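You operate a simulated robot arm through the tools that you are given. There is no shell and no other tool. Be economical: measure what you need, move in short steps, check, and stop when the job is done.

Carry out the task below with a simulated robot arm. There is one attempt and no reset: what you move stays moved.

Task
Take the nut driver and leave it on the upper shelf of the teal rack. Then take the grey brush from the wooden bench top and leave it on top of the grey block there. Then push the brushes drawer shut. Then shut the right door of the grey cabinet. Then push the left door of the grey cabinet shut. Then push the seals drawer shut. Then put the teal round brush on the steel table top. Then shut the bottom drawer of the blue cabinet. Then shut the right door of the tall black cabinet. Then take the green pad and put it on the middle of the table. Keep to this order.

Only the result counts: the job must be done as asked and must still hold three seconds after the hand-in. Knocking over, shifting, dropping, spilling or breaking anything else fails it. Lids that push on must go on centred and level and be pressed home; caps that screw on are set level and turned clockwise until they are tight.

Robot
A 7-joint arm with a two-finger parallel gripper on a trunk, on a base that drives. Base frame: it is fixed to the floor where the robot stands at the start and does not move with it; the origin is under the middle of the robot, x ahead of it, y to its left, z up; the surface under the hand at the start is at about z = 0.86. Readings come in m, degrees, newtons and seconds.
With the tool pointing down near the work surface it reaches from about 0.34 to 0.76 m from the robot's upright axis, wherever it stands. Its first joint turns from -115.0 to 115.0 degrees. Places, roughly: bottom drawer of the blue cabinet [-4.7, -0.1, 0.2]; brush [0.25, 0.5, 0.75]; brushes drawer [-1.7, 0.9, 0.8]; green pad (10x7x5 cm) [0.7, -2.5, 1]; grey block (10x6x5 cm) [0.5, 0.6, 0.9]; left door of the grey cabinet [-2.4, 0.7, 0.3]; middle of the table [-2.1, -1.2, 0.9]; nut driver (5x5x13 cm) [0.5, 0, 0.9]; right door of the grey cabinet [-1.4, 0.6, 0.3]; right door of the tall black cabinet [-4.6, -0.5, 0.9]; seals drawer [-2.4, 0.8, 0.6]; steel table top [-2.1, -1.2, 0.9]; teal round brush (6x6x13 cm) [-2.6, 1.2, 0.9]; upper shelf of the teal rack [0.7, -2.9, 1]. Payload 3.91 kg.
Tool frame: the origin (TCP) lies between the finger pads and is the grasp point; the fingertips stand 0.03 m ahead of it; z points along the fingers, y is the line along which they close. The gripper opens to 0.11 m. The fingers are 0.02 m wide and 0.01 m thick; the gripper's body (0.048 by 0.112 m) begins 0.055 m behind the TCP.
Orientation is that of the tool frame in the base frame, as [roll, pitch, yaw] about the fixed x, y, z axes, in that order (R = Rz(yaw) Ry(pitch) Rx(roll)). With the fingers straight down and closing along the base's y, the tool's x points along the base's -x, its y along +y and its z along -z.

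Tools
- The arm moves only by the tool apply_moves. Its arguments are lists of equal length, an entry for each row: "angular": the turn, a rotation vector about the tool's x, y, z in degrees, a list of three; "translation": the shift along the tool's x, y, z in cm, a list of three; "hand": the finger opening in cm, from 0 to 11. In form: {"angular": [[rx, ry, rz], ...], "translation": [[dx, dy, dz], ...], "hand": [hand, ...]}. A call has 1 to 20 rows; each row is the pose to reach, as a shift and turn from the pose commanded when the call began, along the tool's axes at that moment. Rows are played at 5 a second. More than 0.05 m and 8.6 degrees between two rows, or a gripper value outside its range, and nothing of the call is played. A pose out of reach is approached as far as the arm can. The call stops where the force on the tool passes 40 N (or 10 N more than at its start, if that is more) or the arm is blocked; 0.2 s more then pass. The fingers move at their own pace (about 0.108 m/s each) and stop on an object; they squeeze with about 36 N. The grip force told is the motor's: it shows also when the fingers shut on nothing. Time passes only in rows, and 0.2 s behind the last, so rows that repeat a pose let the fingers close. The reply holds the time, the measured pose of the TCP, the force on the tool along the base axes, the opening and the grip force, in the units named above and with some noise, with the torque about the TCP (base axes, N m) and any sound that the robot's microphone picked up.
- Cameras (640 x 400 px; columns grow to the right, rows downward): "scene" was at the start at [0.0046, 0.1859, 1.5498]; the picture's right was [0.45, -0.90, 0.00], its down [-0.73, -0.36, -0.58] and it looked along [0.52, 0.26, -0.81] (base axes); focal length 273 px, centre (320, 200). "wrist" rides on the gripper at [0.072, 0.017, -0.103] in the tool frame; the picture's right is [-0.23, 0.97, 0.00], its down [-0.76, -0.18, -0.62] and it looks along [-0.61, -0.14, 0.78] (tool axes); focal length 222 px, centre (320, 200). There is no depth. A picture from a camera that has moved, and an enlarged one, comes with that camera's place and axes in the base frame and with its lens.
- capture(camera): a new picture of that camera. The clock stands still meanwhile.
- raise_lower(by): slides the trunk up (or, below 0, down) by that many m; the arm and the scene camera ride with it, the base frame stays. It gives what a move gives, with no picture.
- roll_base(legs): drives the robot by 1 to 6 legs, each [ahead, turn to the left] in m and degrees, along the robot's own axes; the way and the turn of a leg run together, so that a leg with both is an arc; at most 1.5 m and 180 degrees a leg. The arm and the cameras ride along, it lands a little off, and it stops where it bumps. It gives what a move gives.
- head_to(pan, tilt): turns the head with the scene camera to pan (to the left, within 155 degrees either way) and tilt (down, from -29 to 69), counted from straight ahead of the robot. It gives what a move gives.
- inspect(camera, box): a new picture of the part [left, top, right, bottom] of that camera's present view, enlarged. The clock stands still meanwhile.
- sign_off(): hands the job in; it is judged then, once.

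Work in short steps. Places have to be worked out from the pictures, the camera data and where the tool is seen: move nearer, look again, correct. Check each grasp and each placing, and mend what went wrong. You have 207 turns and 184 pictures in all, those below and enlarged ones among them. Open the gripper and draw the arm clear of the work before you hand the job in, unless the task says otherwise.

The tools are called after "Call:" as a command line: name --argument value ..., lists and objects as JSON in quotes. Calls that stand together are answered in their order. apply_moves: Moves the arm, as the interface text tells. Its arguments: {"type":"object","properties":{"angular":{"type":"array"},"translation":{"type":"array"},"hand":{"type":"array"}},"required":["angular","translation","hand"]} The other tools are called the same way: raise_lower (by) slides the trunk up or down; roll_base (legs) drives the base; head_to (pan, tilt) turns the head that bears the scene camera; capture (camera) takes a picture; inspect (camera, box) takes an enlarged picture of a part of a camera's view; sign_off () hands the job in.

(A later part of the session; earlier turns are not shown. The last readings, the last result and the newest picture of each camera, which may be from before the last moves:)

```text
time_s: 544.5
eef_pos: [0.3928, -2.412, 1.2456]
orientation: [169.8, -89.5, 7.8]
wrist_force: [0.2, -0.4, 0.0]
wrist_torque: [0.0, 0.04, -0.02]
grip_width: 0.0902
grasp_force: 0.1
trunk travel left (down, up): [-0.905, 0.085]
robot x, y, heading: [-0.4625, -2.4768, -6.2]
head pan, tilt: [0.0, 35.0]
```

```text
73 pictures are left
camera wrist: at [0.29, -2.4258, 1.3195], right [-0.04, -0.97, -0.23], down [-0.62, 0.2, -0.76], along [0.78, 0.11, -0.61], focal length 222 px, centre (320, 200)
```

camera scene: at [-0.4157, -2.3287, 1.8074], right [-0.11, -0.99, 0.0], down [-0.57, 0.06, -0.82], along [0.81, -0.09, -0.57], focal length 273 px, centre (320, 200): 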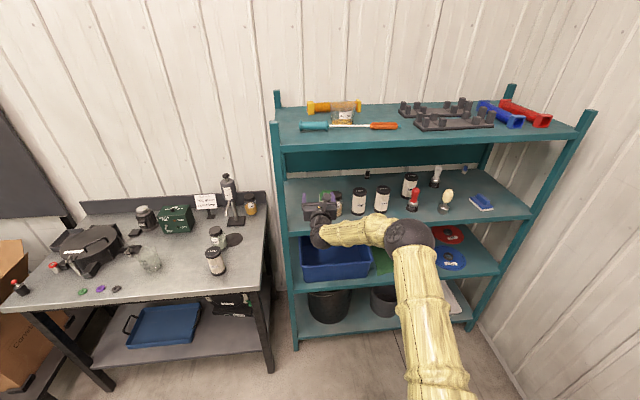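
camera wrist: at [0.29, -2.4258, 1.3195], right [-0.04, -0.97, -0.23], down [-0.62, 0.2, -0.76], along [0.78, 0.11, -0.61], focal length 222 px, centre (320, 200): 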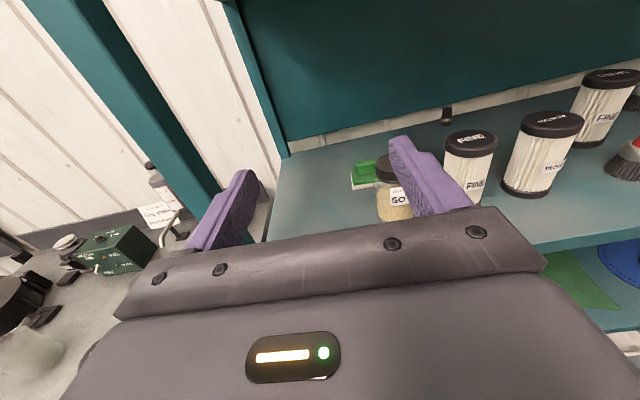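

The flipped posture works, and the wrist camera now sees the pad, jar and bottles from above. I extend the arm, centre on y≈−2.50 and set z≈1.225, then check the elbow.

Call:
apply_moves --angular '[[0, 0, 0], [0, 0, 0], [0, 0, 0]]' --translation '[[-0.7, 3, 0], [-1.4, 6, 0], [-2.1, 8.6, 0]]' --hand '[9, 9, 9]'

Call:
roll_base --legs '[[-0.1, 0]]'

Call:
apply_moves --angular '[[0, 0, 0], [0, 0, 0], [0, 0, 0]]' --translation '[[0, 0, 4], [0, 0, 8], [0, 0, 10]]' --hand '[9, 9, 9]'

Call:
capture --camera "scene"

Call:
capture --camera "wrist"

```text
time_s: 545.3
eef_pos: [0.389, -2.4977, 1.2243]
orientation: [177.6, -89.5, -0.1]
wrist_force: [0.2, 0.5, -0.5]
wrist_torque: [0.01, -0.03, 0.03]
grip_width: 0.09
grasp_force: 0.0
trunk travel left (down, up): [-0.905, 0.085]
robot x, y, heading: [-0.4572, -2.479, -6.1]
head pan, tilt: [0.0, 35.0]
```

```text
time_s: 546.5
eef_pos: [0.3227, -2.4892, 1.2229]
orientation: [170.8, -89.2, 6.7]
wrist_force: [-0.3, 0.1, -0.7]
wrist_torque: [0.02, -0.04, 0.04]
grip_width: 0.0901
grasp_force: 0.0
trunk travel left (down, up): [-0.905, 0.085]
robot x, y, heading: [-0.5265, -2.4652, -5.1]
head pan, tilt: [0.0, 35.0]
```

```text
time_s: 547.3
eef_pos: [0.4205, -2.4918, 1.2222]
orientation: [164.1, -89.3, 13.6]
wrist_force: [0.4, 0.3, -0.1]
wrist_torque: [-0.03, 0.0, -0.04]
grip_width: 0.0897
grasp_force: 0.1
trunk travel left (down, up): [-0.905, 0.085]
robot x, y, heading: [-0.5295, -2.47, -4.9]
head pan, tilt: [0.0, 35.0]
```

```text
72 pictures are left
camera scene: at [-0.487, -2.3169, 1.8072], right [-0.09, -1.0, 0.0], down [-0.57, 0.05, -0.82], along [0.82, -0.07, -0.57], focal length 273 px, centre (320, 200)
```

scene: 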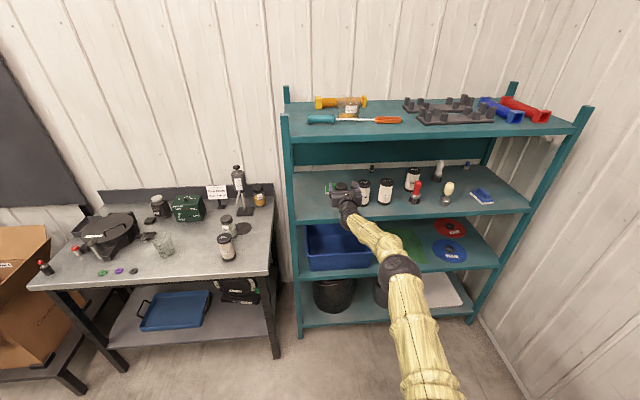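

```text
71 pictures are left
camera wrist: at [0.3173, -2.5054, 1.2967], right [-0.04, -0.97, -0.22], down [-0.62, 0.2, -0.76], along [0.78, 0.11, -0.62], focal length 222 px, centre (320, 200)
```

wrist: 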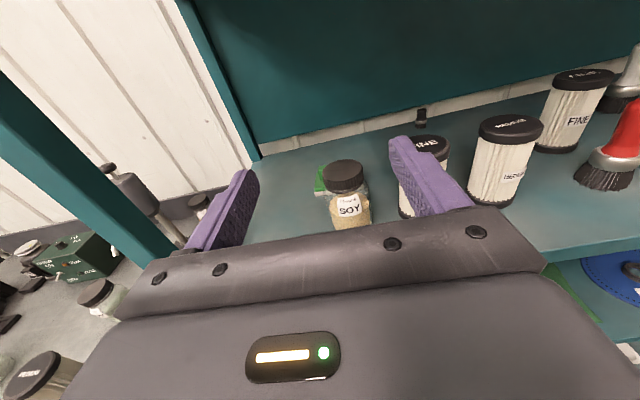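

The elbow ball sits below the wrist when extended too far. I preview the final pitched-down pose here in free space (arm slightly retracted) to see where the elbow goes.

Call:
apply_moves --angular '[[0, 0, 0], [0, 0, 0], [0, -8, 0], [0, -16, 0], [0, -24, 0], [0, -32, 0], [0, -40, 0], [0, -48, 0], [0, -56, 0], [0, -64, 0], [0, -64, 0]]' --translation '[[0, 0, -4], [0, 0, -8], [-1, 0, -9], [-3, 0, -10], [-5, 0, -11], [-7, 0, -12], [-9, 0, -13.5], [-11, 0, -15], [-13, 0, -17.5], [-14.1, 0, -19.5], [-14.1, 0, -19.5]]' --hand '[9, 9, 9, 9, 9, 9, 9, 9, 9, 9, 9]'

Call:
capture --camera "scene"

Call:
capture --camera "wrist"

```text
time_s: 549.7
eef_pos: [0.224, -2.4847, 1.0845]
orientation: [179.9, -25.4, -2.3]
wrist_force: [0.7, -0.7, 0.9]
wrist_torque: [-0.02, -0.01, -0.02]
grip_width: 0.09
grasp_force: 0.0
trunk travel left (down, up): [-0.905, 0.085]
robot x, y, heading: [-0.5289, -2.4715, -4.9]
head pan, tilt: [0.0, 35.0]
```

```text
70 pictures are left
camera scene: at [-0.4889, -2.3183, 1.8074], right [-0.09, -1.0, 0.0], down [-0.57, 0.05, -0.82], along [0.82, -0.07, -0.57], focal length 273 px, centre (320, 200)
```

scene: 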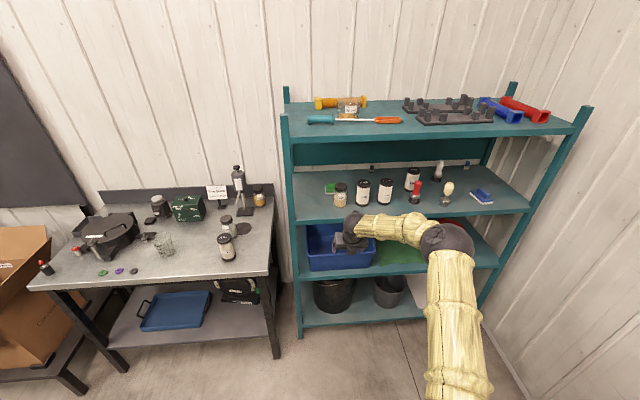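

```text
69 pictures are left
camera wrist: at [0.2427, -2.5041, 1.21], right [-0.24, -0.96, -0.1], down [-0.95, 0.22, 0.24], along [-0.21, 0.15, -0.97], focal length 222 px, centre (320, 200)
```

wrist: 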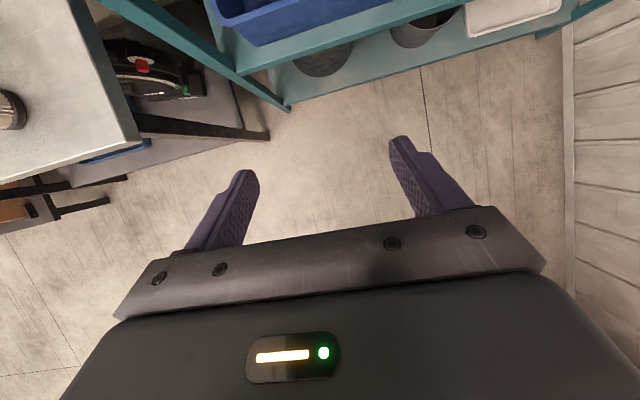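

In the pitched pose the elbow stays about 13 cm behind, 21 cm right and at z≈1.30 — it will fit in the opening (1.15–1.39). I return to horizontal with small offsets and then drive in.

Call:
apply_moves --angular '[[0, 8, 0], [0, 16, 0], [0, 24, 0], [0, 32, 0], [0, 40, 0], [0, 48, 0], [0, 56, 0], [0, 64, 0], [0, 64, 0]]' --translation '[[2.5, -0.5, 0], [5, -1, 0], [7.5, -1.5, -1], [10, -2, -2], [12, -2.6, -3], [14, -2.6, -4.5], [15.8, -2.6, -6], [17.2, -2.6, -7], [17.2, -2.6, -7]]' --hand '[9, 9, 9, 9, 9, 9, 9, 9, 9]'

Call:
roll_base --legs '[[0.18, 0]]'

Call:
capture --camera "scene"

Call:
capture --camera "wrist"

```text
time_s: 551.7
eef_pos: [0.3495, -2.4632, 1.2229]
orientation: [171.9, -89.6, 5.7]
wrist_force: [-0.9, 0.4, 0.5]
wrist_torque: [-0.02, 0.0, 0.01]
grip_width: 0.0899
grasp_force: 0.0
trunk travel left (down, up): [-0.905, 0.085]
robot x, y, heading: [-0.5318, -2.4682, -4.7]
head pan, tilt: [0.0, 35.0]
```

```text
time_s: 553.4
eef_pos: [0.5289, -2.4798, 1.2206]
orientation: [169.8, -89.4, 7.7]
wrist_force: [0.3, -0.2, -0.5]
wrist_torque: [0.04, 0.01, -0.02]
grip_width: 0.0899
grasp_force: 0.0
trunk travel left (down, up): [-0.905, 0.085]
robot x, y, heading: [-0.352, -2.4826, -4.8]
head pan, tilt: [0.0, 35.0]
```

```text
68 pictures are left
camera scene: at [-0.3111, -2.3342, 1.8074], right [-0.08, -1.0, 0.0], down [-0.57, 0.05, -0.82], along [0.82, -0.07, -0.57], focal length 273 px, centre (320, 200)
```

scene: 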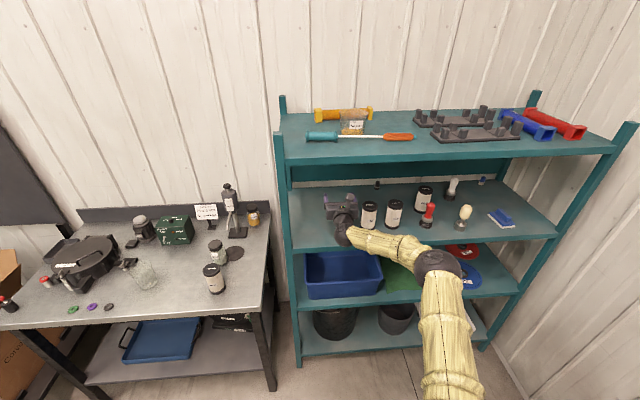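

```text
67 pictures are left
camera wrist: at [0.4238, -2.4929, 1.2954], right [-0.04, -0.97, -0.23], down [-0.62, 0.2, -0.76], along [0.78, 0.11, -0.61], focal length 222 px, centre (320, 200)
```

wrist: 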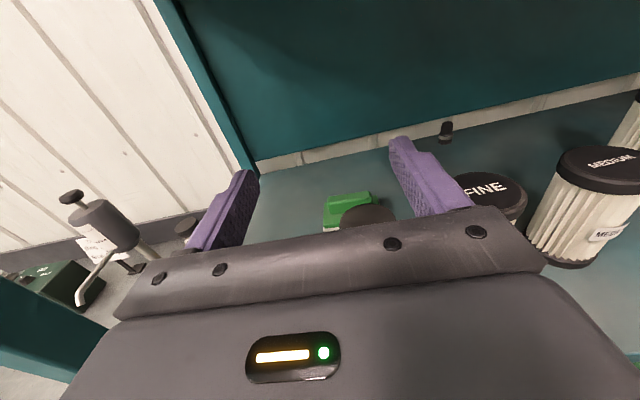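

The jar cap top is ≈1.15; I raise 1.5 cm for margin, then continue inward in two steps.

Call:
apply_moves --angular '[[0, 0, 0], [0, 0, 0]]' --translation '[[0.8, 0, 0], [1.5, 0, 0]]' --hand '[9, 9]'

Call:
roll_base --legs '[[0.13, 0]]'

Call:
capture --camera "scene"

Call:
capture --camera "wrist"

```text
time_s: 554.0
eef_pos: [0.5267, -2.4796, 1.2355]
orientation: [168.6, -89.5, 9.2]
wrist_force: [0.5, -0.8, 0.1]
wrist_torque: [0.02, 0.01, 0.03]
grip_width: 0.0901
grasp_force: 0.1
trunk travel left (down, up): [-0.905, 0.085]
robot x, y, heading: [-0.3491, -2.4836, -4.9]
head pan, tilt: [0.0, 35.0]
```

```text
time_s: 555.3
eef_pos: [0.6587, -2.4886, 1.2357]
orientation: [170.4, -89.3, 7.1]
wrist_force: [0.3, 0.0, -0.2]
wrist_torque: [-0.03, 0.0, 0.02]
grip_width: 0.0902
grasp_force: 0.1
trunk travel left (down, up): [-0.905, 0.085]
robot x, y, heading: [-0.2211, -2.4947, -4.7]
head pan, tilt: [0.0, 35.0]
```

```text
66 pictures are left
camera scene: at [-0.1807, -2.3449, 1.8073], right [-0.08, -1.0, 0.0], down [-0.57, 0.05, -0.82], along [0.82, -0.07, -0.57], focal length 273 px, centre (320, 200)
```

scene: 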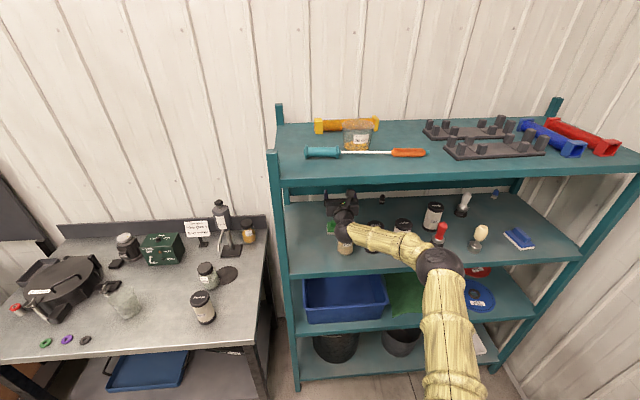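

```text
65 pictures are left
camera wrist: at [0.554, -2.5027, 1.3099], right [-0.04, -0.97, -0.23], down [-0.62, 0.2, -0.76], along [0.78, 0.11, -0.62], focal length 222 px, centre (320, 200)
```

wrist: 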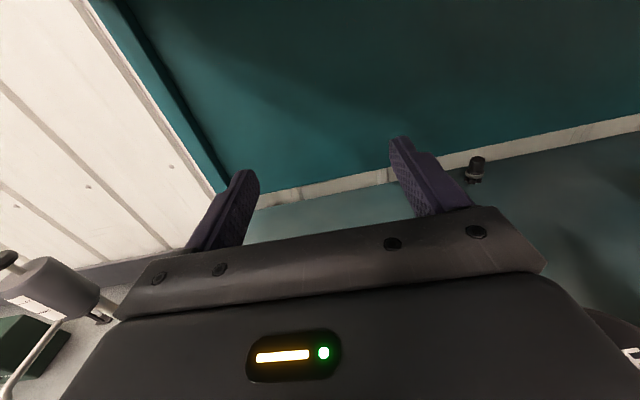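

Clear so far. Another 0.12 m.

Call:
roll_base --legs '[[0.12, 0]]'

Call:
capture --camera "scene"

Call:
inspect --camera "scene" --box '[260, 150, 500, 300]'

```text
time_s: 556.7
eef_pos: [0.7772, -2.4978, 1.2358]
orientation: [170.5, -89.4, 7.2]
wrist_force: [0.3, 0.4, -0.7]
wrist_torque: [0.0, -0.01, -0.04]
grip_width: 0.0901
grasp_force: 0.1
trunk travel left (down, up): [-0.905, 0.085]
robot x, y, heading: [-0.1022, -2.5065, -4.7]
head pan, tilt: [0.0, 35.0]
```

```text
64 pictures are left
camera scene: at [-0.0602, -2.3548, 1.8073], right [-0.08, -1.0, 0.0], down [-0.57, 0.05, -0.82], along [0.82, -0.07, -0.57], focal length 273 px, centre (320, 200)
```

scene: 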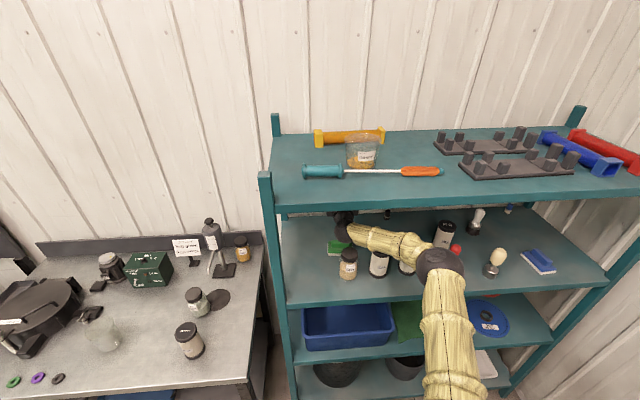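

```text
2.67 times, centred on (380, 225) of scene
camera zoom: at [-0.0602, -2.3548, 1.8073], right [-0.08, -1.0, 0.0], down [-0.57, 0.05, -0.82], along [0.82, -0.07, -0.57], focal length 728 px, centre (160, 133)
```

zoom: 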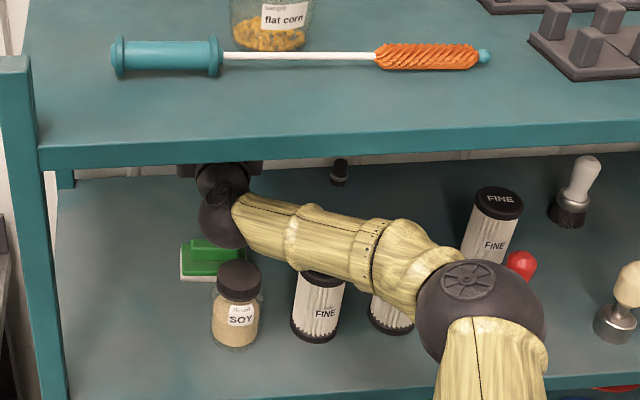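

Excellent view: the wrist is over the gap behind the jar. I pitch the tool down about the wrist, first to 40°, and check.

Call:
apply_moves --angular '[[0, -8, 0], [0, -16, 0], [0, -24, 0], [0, -32, 0], [0, -40, 0], [0, -40, 0]]' --translation '[[-2.5, 0, 0], [-4.8, 0, -0.4], [-7.0, 0, -1.1], [-9.2, 0, -2.2], [-11.1, 0, -3.6], [-11.1, 0, -3.6]]' --hand '[9, 9, 9, 9, 9, 9]'

Call:
capture --camera "wrist"

Call:
inspect --camera "scene" --box '[260, 150, 500, 300]'

```text
time_s: 558.1
eef_pos: [0.7399, -2.4974, 1.1257]
orientation: [179.7, -49.5, -2.1]
wrist_force: [-0.1, 0.7, 0.0]
wrist_torque: [0.01, 0.0, -0.01]
grip_width: 0.0903
grasp_force: 0.1
trunk travel left (down, up): [-0.905, 0.085]
robot x, y, heading: [-0.1038, -2.5008, -4.6]
head pan, tilt: [0.0, 35.0]
```

```text
62 pictures are left
camera wrist: at [0.7076, -2.5144, 1.249], right [-0.19, -0.97, -0.17], down [-0.96, 0.21, -0.17], along [0.2, 0.13, -0.97], focal length 222 px, centre (320, 200)
```

wrist: 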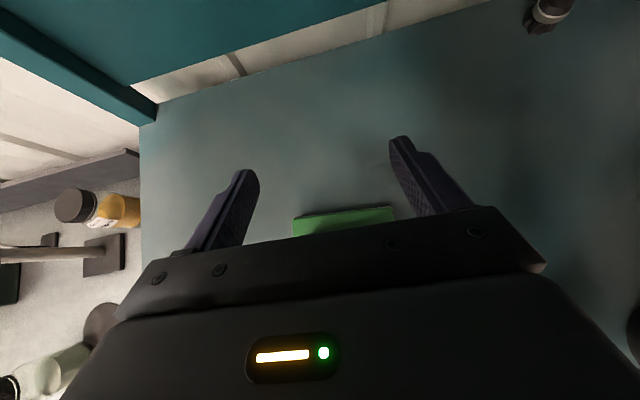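

```text
2.67 times, centred on (380, 225) of scene
camera zoom: at [-0.0622, -2.3548, 1.8074], right [-0.08, -1.0, 0.0], down [-0.57, 0.05, -0.82], along [0.82, -0.07, -0.57], focal length 728 px, centre (160, 133)
```

zoom: 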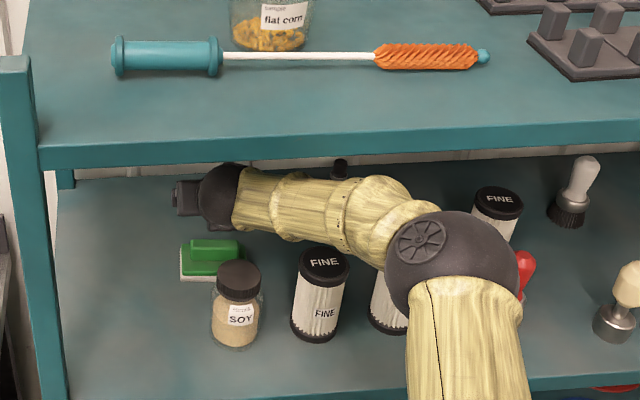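

Pad edges confirm centre y≈−2.503. Continue pitching to 56°, then look.

Call:
apply_moves --angular '[[0, -8, 0], [0, -16, 0], [0, -16, 0]]' --translation '[[-2.5, 0.3, -0.2], [-4.8, 0.5, -0.9], [-4.8, 0.5, -0.9]]' --hand '[9, 9, 9]'

Call:
capture --camera "wrist"

Call:
inspect --camera "scene" --box '[260, 150, 500, 300]'

```text
time_s: 558.9
eef_pos: [0.703, -2.5012, 1.0959]
orientation: [179.9, -33.4, -2.1]
wrist_force: [-0.4, -0.8, 0.1]
wrist_torque: [0.01, 0.02, 0.01]
grip_width: 0.09
grasp_force: 0.1
trunk travel left (down, up): [-0.905, 0.085]
robot x, y, heading: [-0.1054, -2.5064, -4.7]
head pan, tilt: [0.0, 35.0]
```

```text
60 pictures are left
camera wrist: at [0.7045, -2.5188, 1.2219], right [-0.23, -0.97, -0.12], down [-0.97, 0.22, 0.1], along [-0.07, 0.14, -0.99], focal length 222 px, centre (320, 200)
```

wrist: 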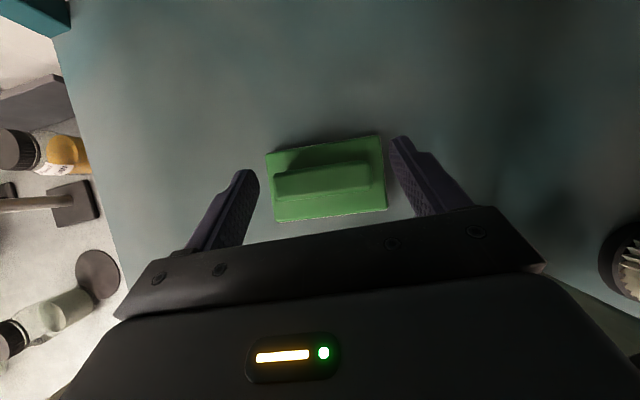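

```text
2.67 times, centred on (380, 225) of scene
camera zoom: at [-0.0623, -2.3545, 1.8074], right [-0.08, -1.0, 0.0], down [-0.57, 0.05, -0.82], along [0.82, -0.07, -0.57], focal length 728 px, centre (160, 133)
```

zoom: 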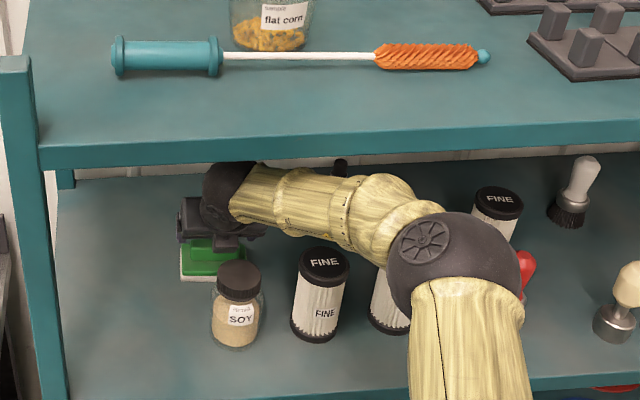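

Centred over the ridge (≈(0.706, −2.503)). Final pitch to 64° with a slight descent, then close.

Call:
apply_moves --angular '[[0, -4, 0], [0, -7.5, 0], [0, -7.5, 0]]' --translation '[[-0.9, 0.1, 0.2], [-1.8, 0.2, 0.4], [-1.8, 0.2, 0.4]]' --hand '[9, 9, 9]'

Call:
capture --camera "wrist"

```text
time_s: 559.7
eef_pos: [0.6898, -2.5024, 1.0824]
orientation: [179.8, -25.9, -2.2]
wrist_force: [-0.2, 0.9, -0.3]
wrist_torque: [0.02, 0.04, 0.0]
grip_width: 0.0898
grasp_force: 0.1
trunk travel left (down, up): [-0.905, 0.085]
robot x, y, heading: [-0.1016, -2.5089, -4.6]
head pan, tilt: [0.0, 35.0]
```

```text
58 pictures are left
camera wrist: at [0.7078, -2.5208, 1.2073], right [-0.24, -0.97, -0.1], down [-0.95, 0.22, 0.23], along [-0.2, 0.15, -0.97], focal length 222 px, centre (320, 200)
```

wrist: 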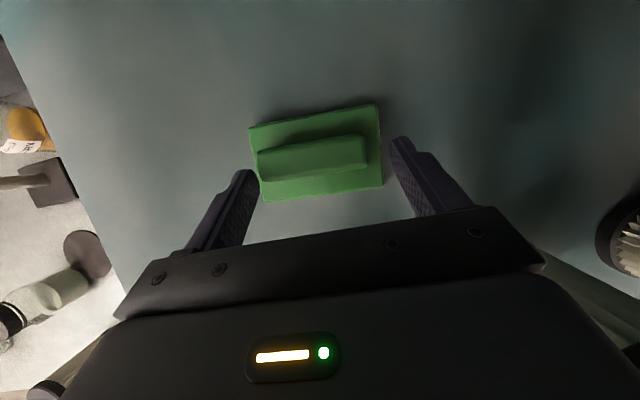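

The tips straddle the ridge but sit ~6 mm too far right; shift left 0.6 cm and close.

Call:
apply_moves --angular '[[0, 0, 0], [0, 0, 0], [0, 0, 0], [0, 0, 0], [0, 0, 0]]' --translation '[[0, -0.6, 0], [0, -0.6, 0], [0, -0.6, 0], [0, -0.6, 0], [0, -0.6, 0]]' --hand '[9, 6, 0, 0, 0]'

Call:
capture --camera "wrist"

```text
time_s: 560.9
eef_pos: [0.6891, -2.4955, 1.0823]
orientation: [179.9, -26.0, -2.2]
wrist_force: [0.2, 0.6, 0.0]
wrist_torque: [-0.06, -0.01, -0.01]
grip_width: 0.0714
grasp_force: 36.2
trunk travel left (down, up): [-0.905, 0.085]
robot x, y, heading: [-0.0961, -2.5047, -4.8]
head pan, tilt: [0.0, 35.0]
```

```text
57 pictures are left
camera wrist: at [0.7079, -2.5144, 1.2074], right [-0.24, -0.97, -0.1], down [-0.95, 0.22, 0.23], along [-0.2, 0.15, -0.97], focal length 222 px, centre (320, 200)
```

wrist: 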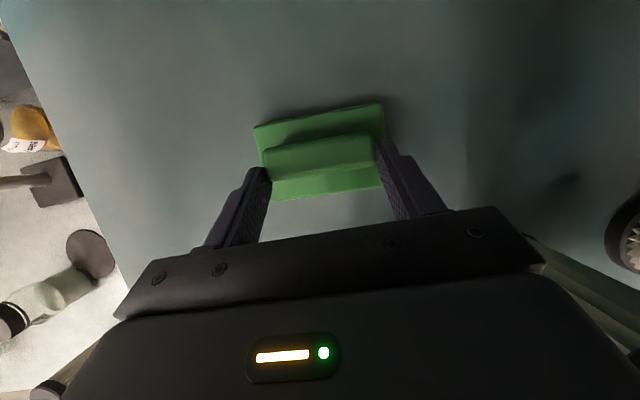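

Gripped at 71 mm on the ridge. Lift 1.2 cm, then pitch back up in stages, checking the grip.

Call:
apply_moves --angular '[[0, 0, 0], [0, 8, 0], [0, 16, 0], [0, 24, 0]]' --translation '[[0.53, 0, -1.08], [3.33, 0, -1.3], [6.05, 0, -1.88], [8.68, 0, -2.83]]' --hand '[0, 0, 0, 0]'

Call:
capture --camera "wrist"

Call:
inspect --camera "scene" --box '[260, 150, 500, 300]'

```text
time_s: 561.9
eef_pos: [0.7546, -2.5002, 1.1436]
orientation: [179.9, -50.0, -2.2]
wrist_force: [-0.2, -0.1, -1.0]
wrist_torque: [0.01, 0.04, 0.03]
grip_width: 0.0716
grasp_force: 36.2
trunk travel left (down, up): [-0.905, 0.085]
robot x, y, heading: [-0.1057, -2.5022, -4.5]
head pan, tilt: [0.0, 35.0]
```

```text
56 pictures are left
camera wrist: at [0.7211, -2.5169, 1.2678], right [-0.19, -0.97, -0.17], down [-0.96, 0.22, -0.18], along [0.21, 0.13, -0.97], focal length 222 px, centre (320, 200)
```

wrist: 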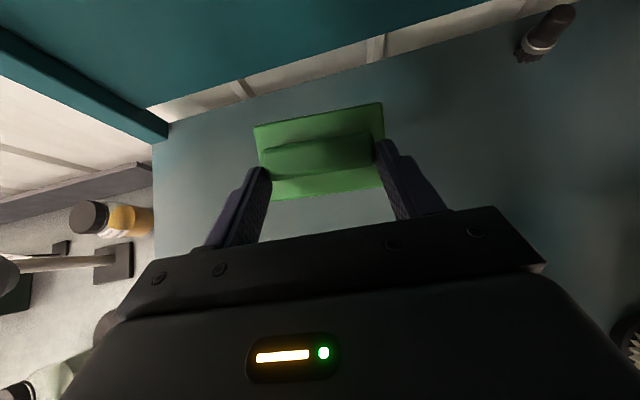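

```text
2.67 times, centred on (380, 225) of scene
camera zoom: at [-0.0622, -2.3561, 1.8074], right [-0.08, -1.0, 0.0], down [-0.57, 0.05, -0.82], along [0.82, -0.07, -0.57], focal length 728 px, centre (160, 133)
```

zoom: 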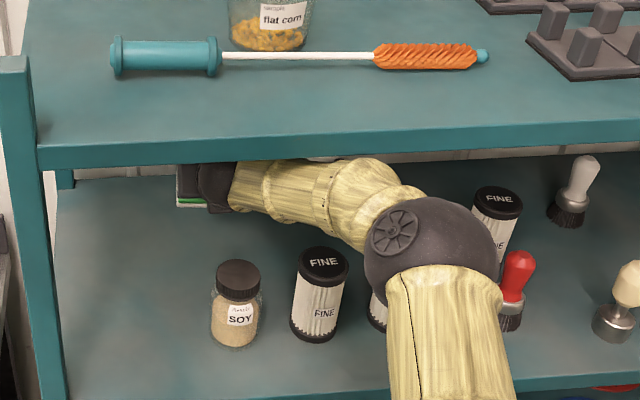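

Pad is held well. Continue pitching up to ~8° below horizontal.

Call:
apply_moves --angular '[[0, 8, 0], [0, 16, 0], [0, 24, 0], [0, 32, 0], [0, 32, 0]]' --translation '[[2.78, 0, -0.2], [5.52, 0, -0.78], [8.14, 0, -1.73], [10.6, 0, -3.04], [10.6, 0, -3.04]]' --hand '[0, 0, 0, 0, 0]'

Call:
inspect --camera "scene" --box '[260, 150, 500, 300]'

Call:
capture --camera "wrist"

```text
time_s: 563.1
eef_pos: [0.8003, -2.5009, 1.2463]
orientation: [179.7, -82.1, -1.9]
wrist_force: [0.8, 0.1, -1.4]
wrist_torque: [-0.02, 0.02, 0.04]
grip_width: 0.0713
grasp_force: 36.2
trunk travel left (down, up): [-0.905, 0.085]
robot x, y, heading: [-0.1026, -2.5059, -4.9]
head pan, tilt: [0.0, 35.0]
```

```text
2.67 times, centred on (380, 225) of scene
camera zoom: at [-0.0621, -2.3544, 1.8074], right [-0.08, -1.0, 0.0], down [-0.57, 0.05, -0.82], along [0.82, -0.07, -0.57], focal length 728 px, centre (160, 133)
```

zoom: 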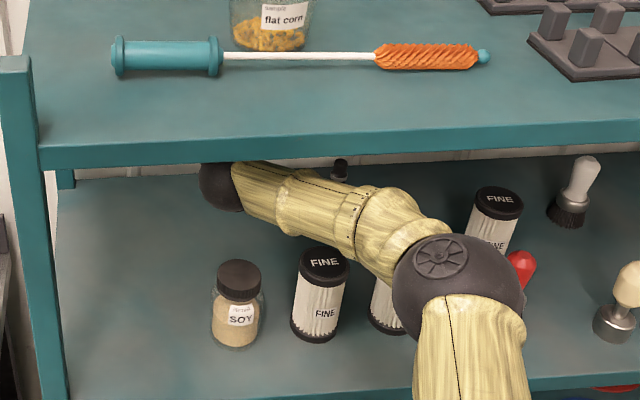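

```text
53 pictures are left
camera wrist: at [0.7062, -2.5147, 1.3334], right [-0.07, -0.97, -0.22], down [-0.71, 0.21, -0.67], along [0.7, 0.11, -0.71], focal length 222 px, centre (320, 200)
```

wrist: 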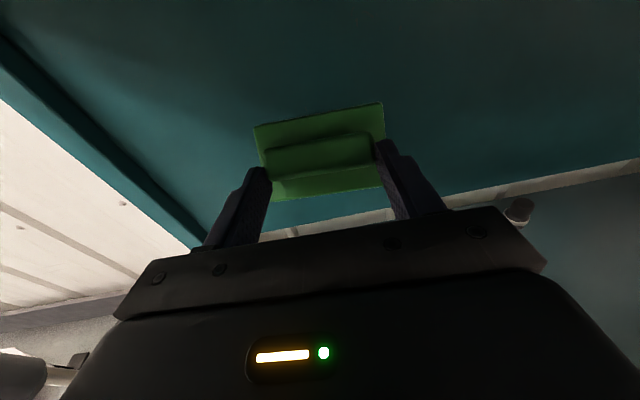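

Held with clearance. Back straight out in steps.

Call:
roll_base --legs '[[-0.2, 0]]'

Call:
roll_base --legs '[[-0.25, 0]]'

Call:
capture --camera "scene"

Call:
capture --camera "wrist"

```text
time_s: 564.9
eef_pos: [0.5981, -2.4833, 1.2464]
orientation: [179.3, -81.9, -1.6]
wrist_force: [-0.7, 0.1, 0.1]
wrist_torque: [-0.02, 0.06, -0.03]
grip_width: 0.0712
grasp_force: 35.8
trunk travel left (down, up): [-0.905, 0.085]
robot x, y, heading: [-0.3056, -2.4905, -4.6]
head pan, tilt: [0.0, 35.0]
```

```text
time_s: 566.9
eef_pos: [0.3714, -2.4662, 1.245]
orientation: [179.3, -81.8, -1.5]
wrist_force: [0.8, 0.6, -0.3]
wrist_torque: [-0.02, 0.05, -0.01]
grip_width: 0.0715
grasp_force: 36.0
trunk travel left (down, up): [-0.905, 0.085]
robot x, y, heading: [-0.5331, -2.4723, -4.1]
head pan, tilt: [0.0, 35.0]
```

```text
52 pictures are left
camera scene: at [-0.4915, -2.3175, 1.8072], right [-0.07, -1.0, 0.0], down [-0.57, 0.04, -0.82], along [0.82, -0.06, -0.58], focal length 273 px, centre (320, 200)
```

scene: 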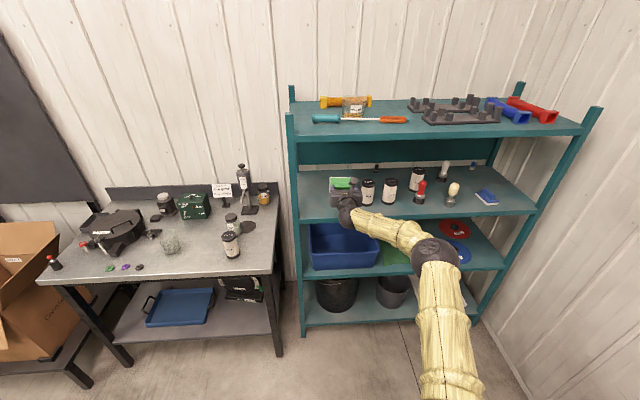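

```text
51 pictures are left
camera wrist: at [0.2781, -2.4802, 1.3312], right [-0.07, -0.97, -0.22], down [-0.72, 0.21, -0.67], along [0.69, 0.11, -0.71], focal length 222 px, centre (320, 200)
```

wrist: 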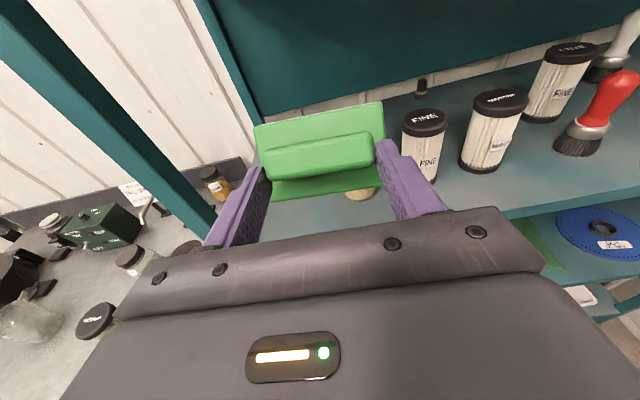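

Pad is out. I retract and pitch down to the level-pad attitude before moving on.

Call:
apply_moves --angular '[[0, 0, 0], [0, 0, 0], [0, 0, 0], [0, -8, 0], [0, -16, 0], [0, -24, 0], [0, -32, 0], [0, -40, 0], [0, -48, 0], [0, -56, 0], [0, -56, 0]]' --translation '[[-0.5, 0, -3.5], [-1, 0, -7], [-1.4, 0, -10], [-2.5, 0, -10], [-4, 0, -10], [-5.5, 0, -10.5], [-7, 0, -11], [-8.5, 0, -12], [-10, 0, -13], [-11, 0, -13.6], [-11, 0, -13.6]]' --hand '[0, 0, 0, 0, 0, 0, 0, 0, 0, 0, 0]'

Call:
head_to --pan -150 --tilt 55

Call:
capture --camera "scene"

Call:
capture --camera "wrist"

```text
time_s: 569.3
eef_pos: [0.2178, -2.4598, 1.1564]
orientation: [179.8, -25.9, -2.3]
wrist_force: [1.1, -0.3, -1.6]
wrist_torque: [-0.01, -0.03, 0.02]
grip_width: 0.0713
grasp_force: 36.5
trunk travel left (down, up): [-0.905, 0.085]
robot x, y, heading: [-0.5368, -2.468, -3.8]
head pan, tilt: [0.0, 35.0]
```

```text
time_s: 571.6
eef_pos: [0.2185, -2.4615, 1.156]
orientation: [179.9, -25.9, -2.4]
wrist_force: [-0.3, -0.1, -1.9]
wrist_torque: [-0.04, 0.01, -0.02]
grip_width: 0.0713
grasp_force: 35.7
trunk travel left (down, up): [-0.905, 0.085]
robot x, y, heading: [-0.5351, -2.47, -4.2]
head pan, tilt: [-150.0, 55.0]
```

```text
50 pictures are left
camera scene: at [-0.6476, -2.3435, 1.7792], right [-0.44, 0.9, 0.0], down [0.74, 0.36, -0.57], along [-0.52, -0.25, -0.82], focal length 273 px, centre (320, 200)
```

scene: 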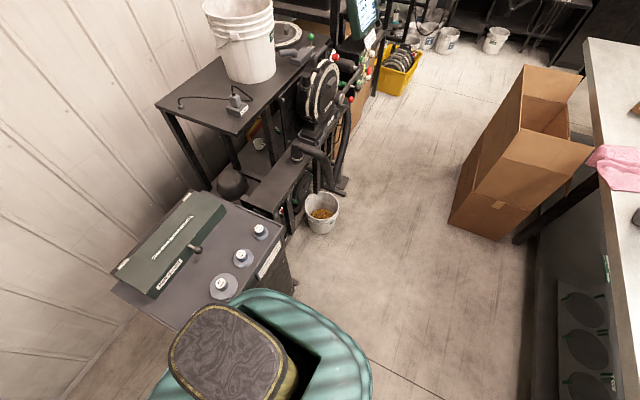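

```text
49 pictures are left
camera wrist: at [0.2373, -2.4795, 1.2816], right [-0.24, -0.96, -0.1], down [-0.95, 0.22, 0.23], along [-0.2, 0.15, -0.97], focal length 222 px, centre (320, 200)
```

wrist: 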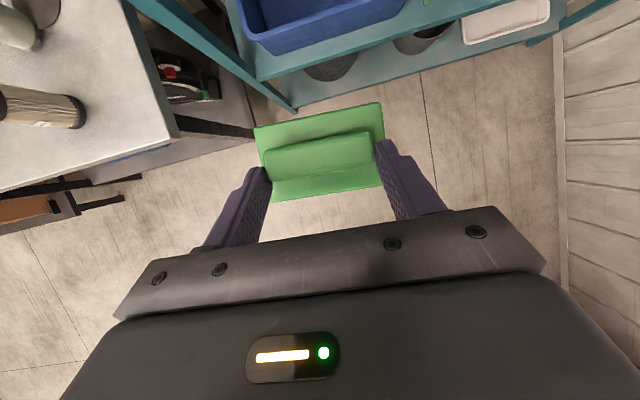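

I exit away from the machine: turn right to about −60°, reverse, then continue turning and reversing north.

Call:
roll_base --legs '[[0, -56], [-0.2, 0]]'

Call:
roll_base --legs '[[0, -48], [-0.6, 0], [0, 18]]'

```text
time_s: 573.6
eef_pos: [0.2154, -2.6854, 1.1562]
orientation: [-179.7, -26.1, -18.8]
wrist_force: [-0.3, -1.5, -0.6]
wrist_torque: [0.11, -0.02, 0.04]
grip_width: 0.0714
grasp_force: 36.2
trunk travel left (down, up): [-0.905, 0.085]
robot x, y, heading: [-0.5035, -2.4714, -12.2]
head pan, tilt: [-150.0, 55.0]
stopped in leg 1: the robot was blocked; the commanded pose is now the measured one
```

```text
time_s: 575.5
eef_pos: [0.1513, -2.8914, 1.1577]
orientation: [-179.6, -25.9, -35.2]
wrist_force: [-1.2, -1.0, -1.5]
wrist_torque: [0.06, -0.03, 0.04]
grip_width: 0.0712
grasp_force: 36.2
trunk travel left (down, up): [-0.905, 0.085]
robot x, y, heading: [-0.4755, -2.4817, -21.0]
head pan, tilt: [-150.0, 55.0]
stopped in leg 1: the robot was blocked; the commanded pose is now the measured one
```

Still blocked; I look around the base for what it touches.

Call:
head_to --pan -90 --tilt 65

Call:
capture --camera "scene"

Call:
head_to --pan 90 --tilt 65

Call:
capture --camera "scene"

```text
time_s: 576.8
eef_pos: [0.1571, -2.8857, 1.1558]
orientation: [-179.8, -25.9, -34.8]
wrist_force: [-0.9, 0.5, -0.9]
wrist_torque: [-0.03, 0.01, 0.04]
grip_width: 0.0712
grasp_force: 36.4
trunk travel left (down, up): [-0.905, 0.085]
robot x, y, heading: [-0.475, -2.4796, -21.1]
head pan, tilt: [-90.0, 65.0]
```

```text
48 pictures are left
camera scene: at [-0.4995, -2.3718, 1.7676], right [-0.93, 0.36, 0.0], down [0.33, 0.85, -0.42], along [-0.15, -0.39, -0.91], focal length 273 px, centre (320, 200)
```

scene: 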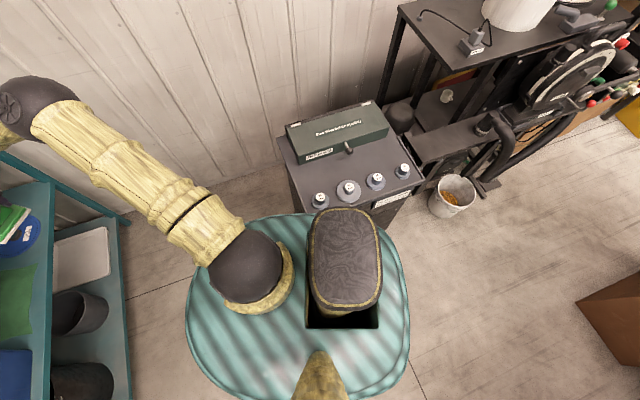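

```text
time_s: 579.5
eef_pos: [0.1578, -2.8839, 1.1549]
orientation: [-179.9, -25.9, -34.7]
wrist_force: [-0.1, -0.4, -1.3]
wrist_torque: [-0.01, 0.05, -0.01]
grip_width: 0.0714
grasp_force: 36.3
trunk travel left (down, up): [-0.905, 0.085]
robot x, y, heading: [-0.4715, -2.4831, -21.2]
head pan, tilt: [90.0, 65.0]
```

```text
47 pictures are left
camera scene: at [-0.4552, -2.2583, 1.7676], right [0.93, -0.36, 0.0], down [-0.33, -0.85, -0.42], along [0.15, 0.39, -0.91], focal length 273 px, centre (320, 200)
```

scene: 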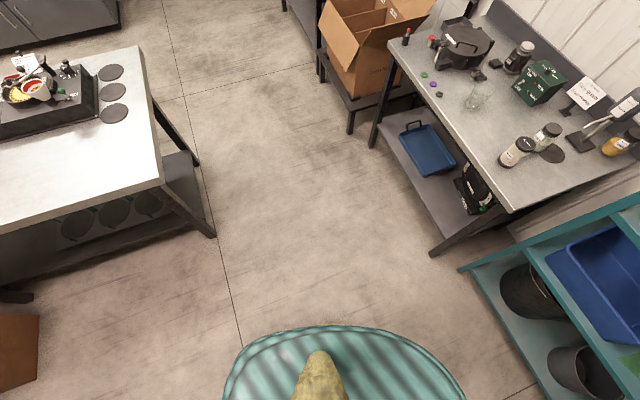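

The machine's corner seems to limit turning around y≈−2.5. I reverse north-west first, then try turning there.

Call:
roll_base --legs '[[-0.35, 0]]'

Call:
roll_base --legs '[[0, -20]]'

```text
time_s: 580.9
eef_pos: [0.1499, -2.8749, 1.155]
orientation: [-179.9, -25.9, -34.2]
wrist_force: [0.3, -0.3, -0.5]
wrist_torque: [0.0, -0.02, 0.02]
grip_width: 0.0711
grasp_force: 35.8
trunk travel left (down, up): [-0.905, 0.085]
robot x, y, heading: [-0.485, -2.4761, -19.3]
head pan, tilt: [90.0, 65.0]
stopped in leg 1: the robot was blocked; the commanded pose is now the measured one
```

```text
time_s: 582.6
eef_pos: [-0.0087, -3.0746, 1.1568]
orientation: [-179.3, -25.9, -53.7]
wrist_force: [-1.9, -1.2, -0.8]
wrist_torque: [0.12, -0.13, 0.11]
grip_width: 0.0712
grasp_force: 35.8
trunk travel left (down, up): [-0.905, 0.085]
robot x, y, heading: [-0.4687, -2.4805, -32.1]
head pan, tilt: [90.0, 65.0]
stopped in leg 1: the robot was blocked; the commanded pose is now the measured one
```

The machine (north face y≈−2.76) is against the robot's right side. At the present heading (−32°) reversing leads away from it, so I try reversing with a slight right turn.

Call:
roll_base --legs '[[-0.3, -8]]'

```text
time_s: 584.9
eef_pos: [-0.3286, -2.9496, 1.1561]
orientation: [-179.5, -25.9, -61.1]
wrist_force: [0.2, 0.2, -0.7]
wrist_torque: [0.02, 0.01, 0.02]
grip_width: 0.0714
grasp_force: 36.7
trunk travel left (down, up): [-0.905, 0.085]
robot x, y, heading: [-0.7103, -2.3046, -39.5]
head pan, tilt: [90.0, 65.0]
```

Free. Back a little more, turn to −125°, and reverse north-east past the table corner.

Call:
roll_base --legs '[[-0.08, 0], [0, -85]]'

Call:
roll_base --legs '[[-0.75, 0], [0, 35]]'

Call:
head_to --pan -10 --tilt 30

Call:
capture --camera "scene"

```text
time_s: 589.5
eef_pos: [-1.0985, -2.9304, 1.1553]
orientation: [-178.1, -26.0, -117.9]
wrist_force: [4.3, -2.2, -0.5]
wrist_torque: [0.02, 0.02, 0.0]
grip_width: 0.0712
grasp_force: 35.9
trunk travel left (down, up): [-0.905, 0.085]
robot x, y, heading: [-0.7734, -2.2547, -97.6]
head pan, tilt: [90.0, 65.0]
stopped in leg 2: the force on the tool passed its limit at 57 N (the readings are from after the stop); the commanded pose is now the measured one
```

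```text
time_s: 592.2
eef_pos: [-1.0592, -2.6159, 1.1555]
orientation: [-178.3, -26.0, -118.1]
wrist_force: [0.2, 0.1, -0.6]
wrist_torque: [0.04, 0.0, 0.03]
grip_width: 0.0712
grasp_force: 35.9
trunk travel left (down, up): [-0.905, 0.085]
robot x, y, heading: [-0.735, -1.9308, -97.2]
head pan, tilt: [90.0, 65.0]
stopped in leg 1: the robot was blocked; the commanded pose is now the measured one
```

```text
time_s: 594.0
eef_pos: [-1.0584, -2.6113, 1.1578]
orientation: [-178.4, -26.1, -118.0]
wrist_force: [-0.6, 1.5, -1.8]
wrist_torque: [0.02, -0.03, -0.02]
grip_width: 0.071
grasp_force: 36.3
trunk travel left (down, up): [-0.905, 0.085]
robot x, y, heading: [-0.732, -1.9378, -97.3]
head pan, tilt: [-10.0, 30.0]
```

```text
46 pictures are left
camera scene: at [-0.5986, -1.9803, 1.8152], right [-0.95, 0.3, 0.0], down [0.15, 0.48, -0.87], along [-0.26, -0.83, -0.5], focal length 273 px, centre (320, 200)
```

scene: 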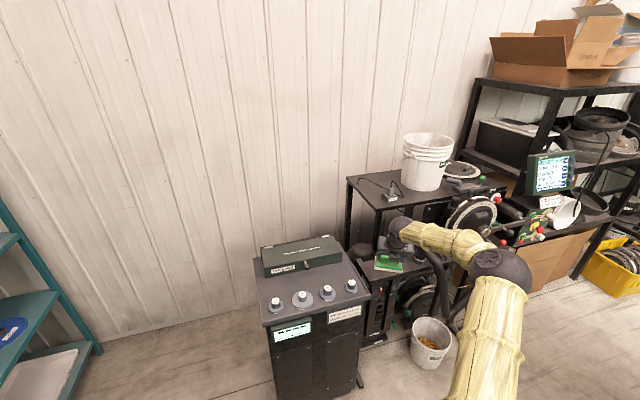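

The hand touched the equipment stand but nothing appears displaced; the rear then met the table end. I go forward 0.2 m, turn to face +x, move east, then turn and reverse north.

Call:
roll_base --legs '[[0.2, 0], [0, 97]]'

Call:
inspect --camera "scene" --box '[0, 0, 640, 400]'

```text
time_s: 601.7
eef_pos: [-0.0452, -2.3825, 1.1576]
orientation: [-178.3, -26.1, -21.4]
wrist_force: [1.3, 0.4, -1.4]
wrist_torque: [0.01, 0.03, 0.01]
grip_width: 0.0712
grasp_force: 36.5
trunk travel left (down, up): [-0.905, 0.085]
robot x, y, heading: [-0.7532, -2.1316, -1.0]
head pan, tilt: [-10.0, 30.0]
```

```text
1.00 times, centred on (320, 200) of scene (not enlarged: the box is as wide or as high as the picture)
camera zoom: at [-0.7247, -1.9959, 1.8152], right [-0.19, -0.98, 0.0], down [-0.49, 0.09, -0.87], along [0.85, -0.16, -0.5], focal length 273 px, centre (320, 200)
```

zoom: 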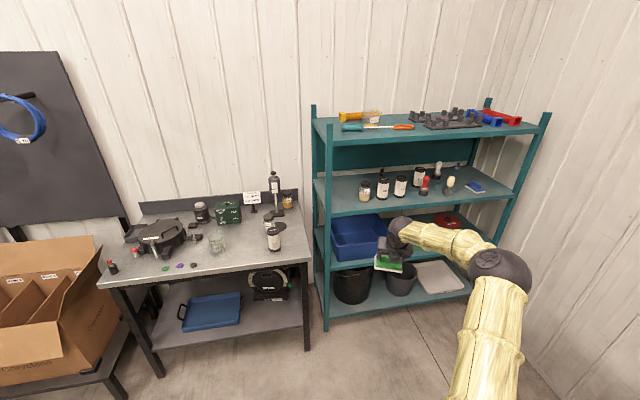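

Rack contents look intact and the driver still stands. Drive east 0.33 m, turn north and drive up the aisle.

Call:
roll_base --legs '[[0.33, 0], [0, 90], [1.2, 0], [0.95, 0]]'

Call:
roll_base --legs '[[0, 91], [1.3, 0], [0.42, 0]]'

```text
time_s: 621.8
eef_pos: [-0.1093, 0.7303, 1.1588]
orientation: [-178.3, -26.0, 67.9]
wrist_force: [-0.3, 0.2, -1.4]
wrist_torque: [-0.04, 0.01, -0.01]
grip_width: 0.0714
grasp_force: 36.0
trunk travel left (down, up): [-0.905, 0.085]
robot x, y, heading: [-0.3631, 0.0198, 88.5]
head pan, tilt: [-10.0, 30.0]
```

```text
time_s: 637.5
eef_pos: [-2.7842, 0.3456, 1.1573]
orientation: [-178.4, -26.2, 157.1]
wrist_force: [-0.1, -0.1, -0.2]
wrist_torque: [-0.01, -0.01, -0.01]
grip_width: 0.0711
grasp_force: 35.7
trunk travel left (down, up): [-0.905, 0.085]
robot x, y, heading: [-2.0804, 0.0777, 177.5]
head pan, tilt: [-10.0, 30.0]
```

Now over by the table. Move 5 cm west, turn to face the table (−90°), and approach to y≈−0.30.

Call:
roll_base --legs '[[0.05, 0], [0, 92.5], [0.36, 0]]'

Call:
head_to --pan 0 --tilt 45

Call:
capture --camera "scene"

```text
time_s: 646.4
eef_pos: [-2.3693, -0.9938, 1.157]
orientation: [-178.2, -26.1, -110.6]
wrist_force: [-0.2, -0.1, -2.4]
wrist_torque: [0.03, 0.02, 0.03]
grip_width: 0.0711
grasp_force: 36.2
trunk travel left (down, up): [-0.905, 0.085]
robot x, y, heading: [-2.1298, -0.2802, -90.0]
head pan, tilt: [-10.0, 30.0]
```

```text
time_s: 647.1
eef_pos: [-2.3696, -0.9948, 1.1585]
orientation: [-178.4, -26.1, -110.6]
wrist_force: [0.2, -0.5, -1.0]
wrist_torque: [0.01, 0.01, -0.03]
grip_width: 0.0713
grasp_force: 35.7
trunk travel left (down, up): [-0.905, 0.085]
robot x, y, heading: [-2.1298, -0.2795, -90.1]
head pan, tilt: [0.0, 45.0]
```

```text
44 pictures are left
camera scene: at [-1.9786, -0.3013, 1.7927], right [-1.0, 0.0, 0.0], down [0.0, 0.71, -0.71], along [0.0, -0.71, -0.71], focal length 273 px, centre (320, 200)
```

scene: 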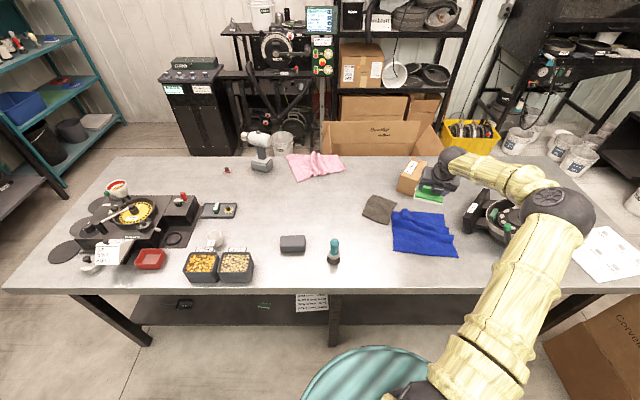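

The middle of the table, about (−2.08, −1.17), is free. Advance 5 cm, then swing the hand over to it while yawing to −90°.

Call:
roll_base --legs '[[0.05, 0]]'

Call:
apply_moves --angular '[[1.1, 0, -2.3], [2.2, 0, -4.6], [3.4, 0, -6.9], [4.5, 0, -9.2], [5.6, 0, -11.5], [6.7, 0, -13.8], [7.9, 0, -16.1], [9, 0, -18.4], [9, 0, -18.4]]' --translation '[[0.2, -3.9, 0.1], [0.4, -7.9, 0.2], [0.5, -11.8, 0.3], [0.7, -15.8, 0.4], [0.9, -19.7, 0.4], [1.1, -23.6, 0.5], [1.3, -27.6, 0.6], [1.5, -31.5, 0.7], [1.5, -31.5, 0.7]]' --hand '[0, 0, 0, 0, 0, 0, 0, 0, 0]'

Call:
capture --camera "wrist"

Call:
capture --camera "scene"

```text
time_s: 648.1
eef_pos: [-2.3696, -1.0458, 1.1566]
orientation: [-178.3, -25.9, -110.5]
wrist_force: [0.0, -1.0, -1.5]
wrist_torque: [0.01, 0.02, -0.02]
grip_width: 0.0711
grasp_force: 36.4
trunk travel left (down, up): [-0.905, 0.085]
robot x, y, heading: [-2.1327, -0.3306, -90.2]
head pan, tilt: [0.0, 45.0]
```

```text
time_s: 650.1
eef_pos: [-2.0804, -1.167, 1.1675]
orientation: [-178.3, -26.6, -90.2]
wrist_force: [0.3, -0.6, -1.0]
wrist_torque: [-0.01, 0.0, 0.01]
grip_width: 0.0712
grasp_force: 36.1
trunk travel left (down, up): [-0.905, 0.085]
robot x, y, heading: [-2.1283, -0.3335, -89.9]
head pan, tilt: [0.0, 45.0]
```

```text
43 pictures are left
camera wrist: at [-2.1009, -1.1872, 1.2923], right [-0.97, 0.19, -0.13], down [0.16, 0.96, 0.22], along [0.16, 0.19, -0.97], focal length 222 px, centre (320, 200)
```

wrist: 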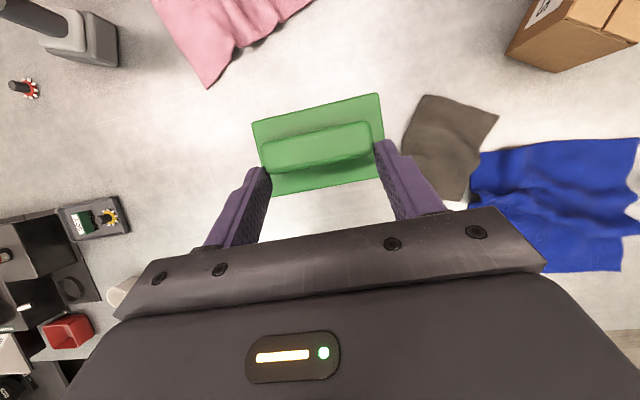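

```text
42 pictures are left
camera scene: at [-1.9799, -0.3513, 1.7927], right [-1.0, 0.0, 0.0], down [0.0, 0.71, -0.71], along [0.0, -0.71, -0.71], focal length 273 px, centre (320, 200)
```

scene: 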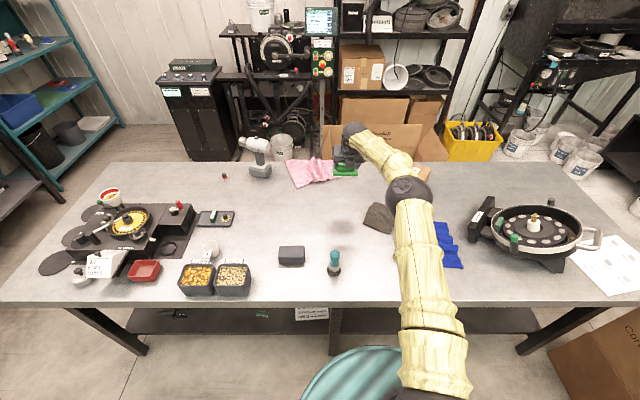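

Positioned over the middle. The elbow would get too low if only the trunk descends, so I lower with the arm first.

Call:
apply_moves --angular '[[0, 0, 0], [0, 0, 0], [0, 0, 0], [0, 0, 0]]' --translation '[[-1.8, 0, 3.6], [-3.5, 0, 7.2], [-5.3, 0, 10.8], [-7.0, 0, 14.4]]' --hand '[0, 0, 0, 0]'

Call:
capture --camera "scene"

```text
time_s: 651.1
eef_pos: [-2.0742, -1.1702, 1.0061]
orientation: [-178.4, -26.6, -90.0]
wrist_force: [1.1, -0.8, -0.8]
wrist_torque: [0.02, 0.03, 0.01]
grip_width: 0.0711
grasp_force: 35.3
trunk travel left (down, up): [-0.905, 0.085]
robot x, y, heading: [-2.1306, -0.3319, -90.3]
head pan, tilt: [0.0, 45.0]
```

```text
41 pictures are left
camera scene: at [-1.9767, -0.3527, 1.7925], right [-1.0, 0.0, 0.0], down [0.0, 0.71, -0.71], along [0.0, -0.71, -0.71], focal length 273 px, centre (320, 200)
```

scene: 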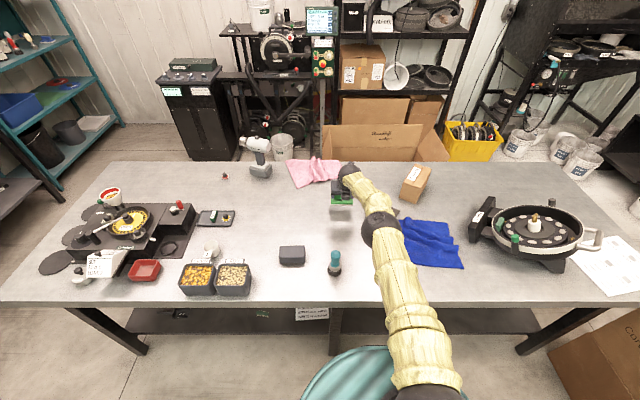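

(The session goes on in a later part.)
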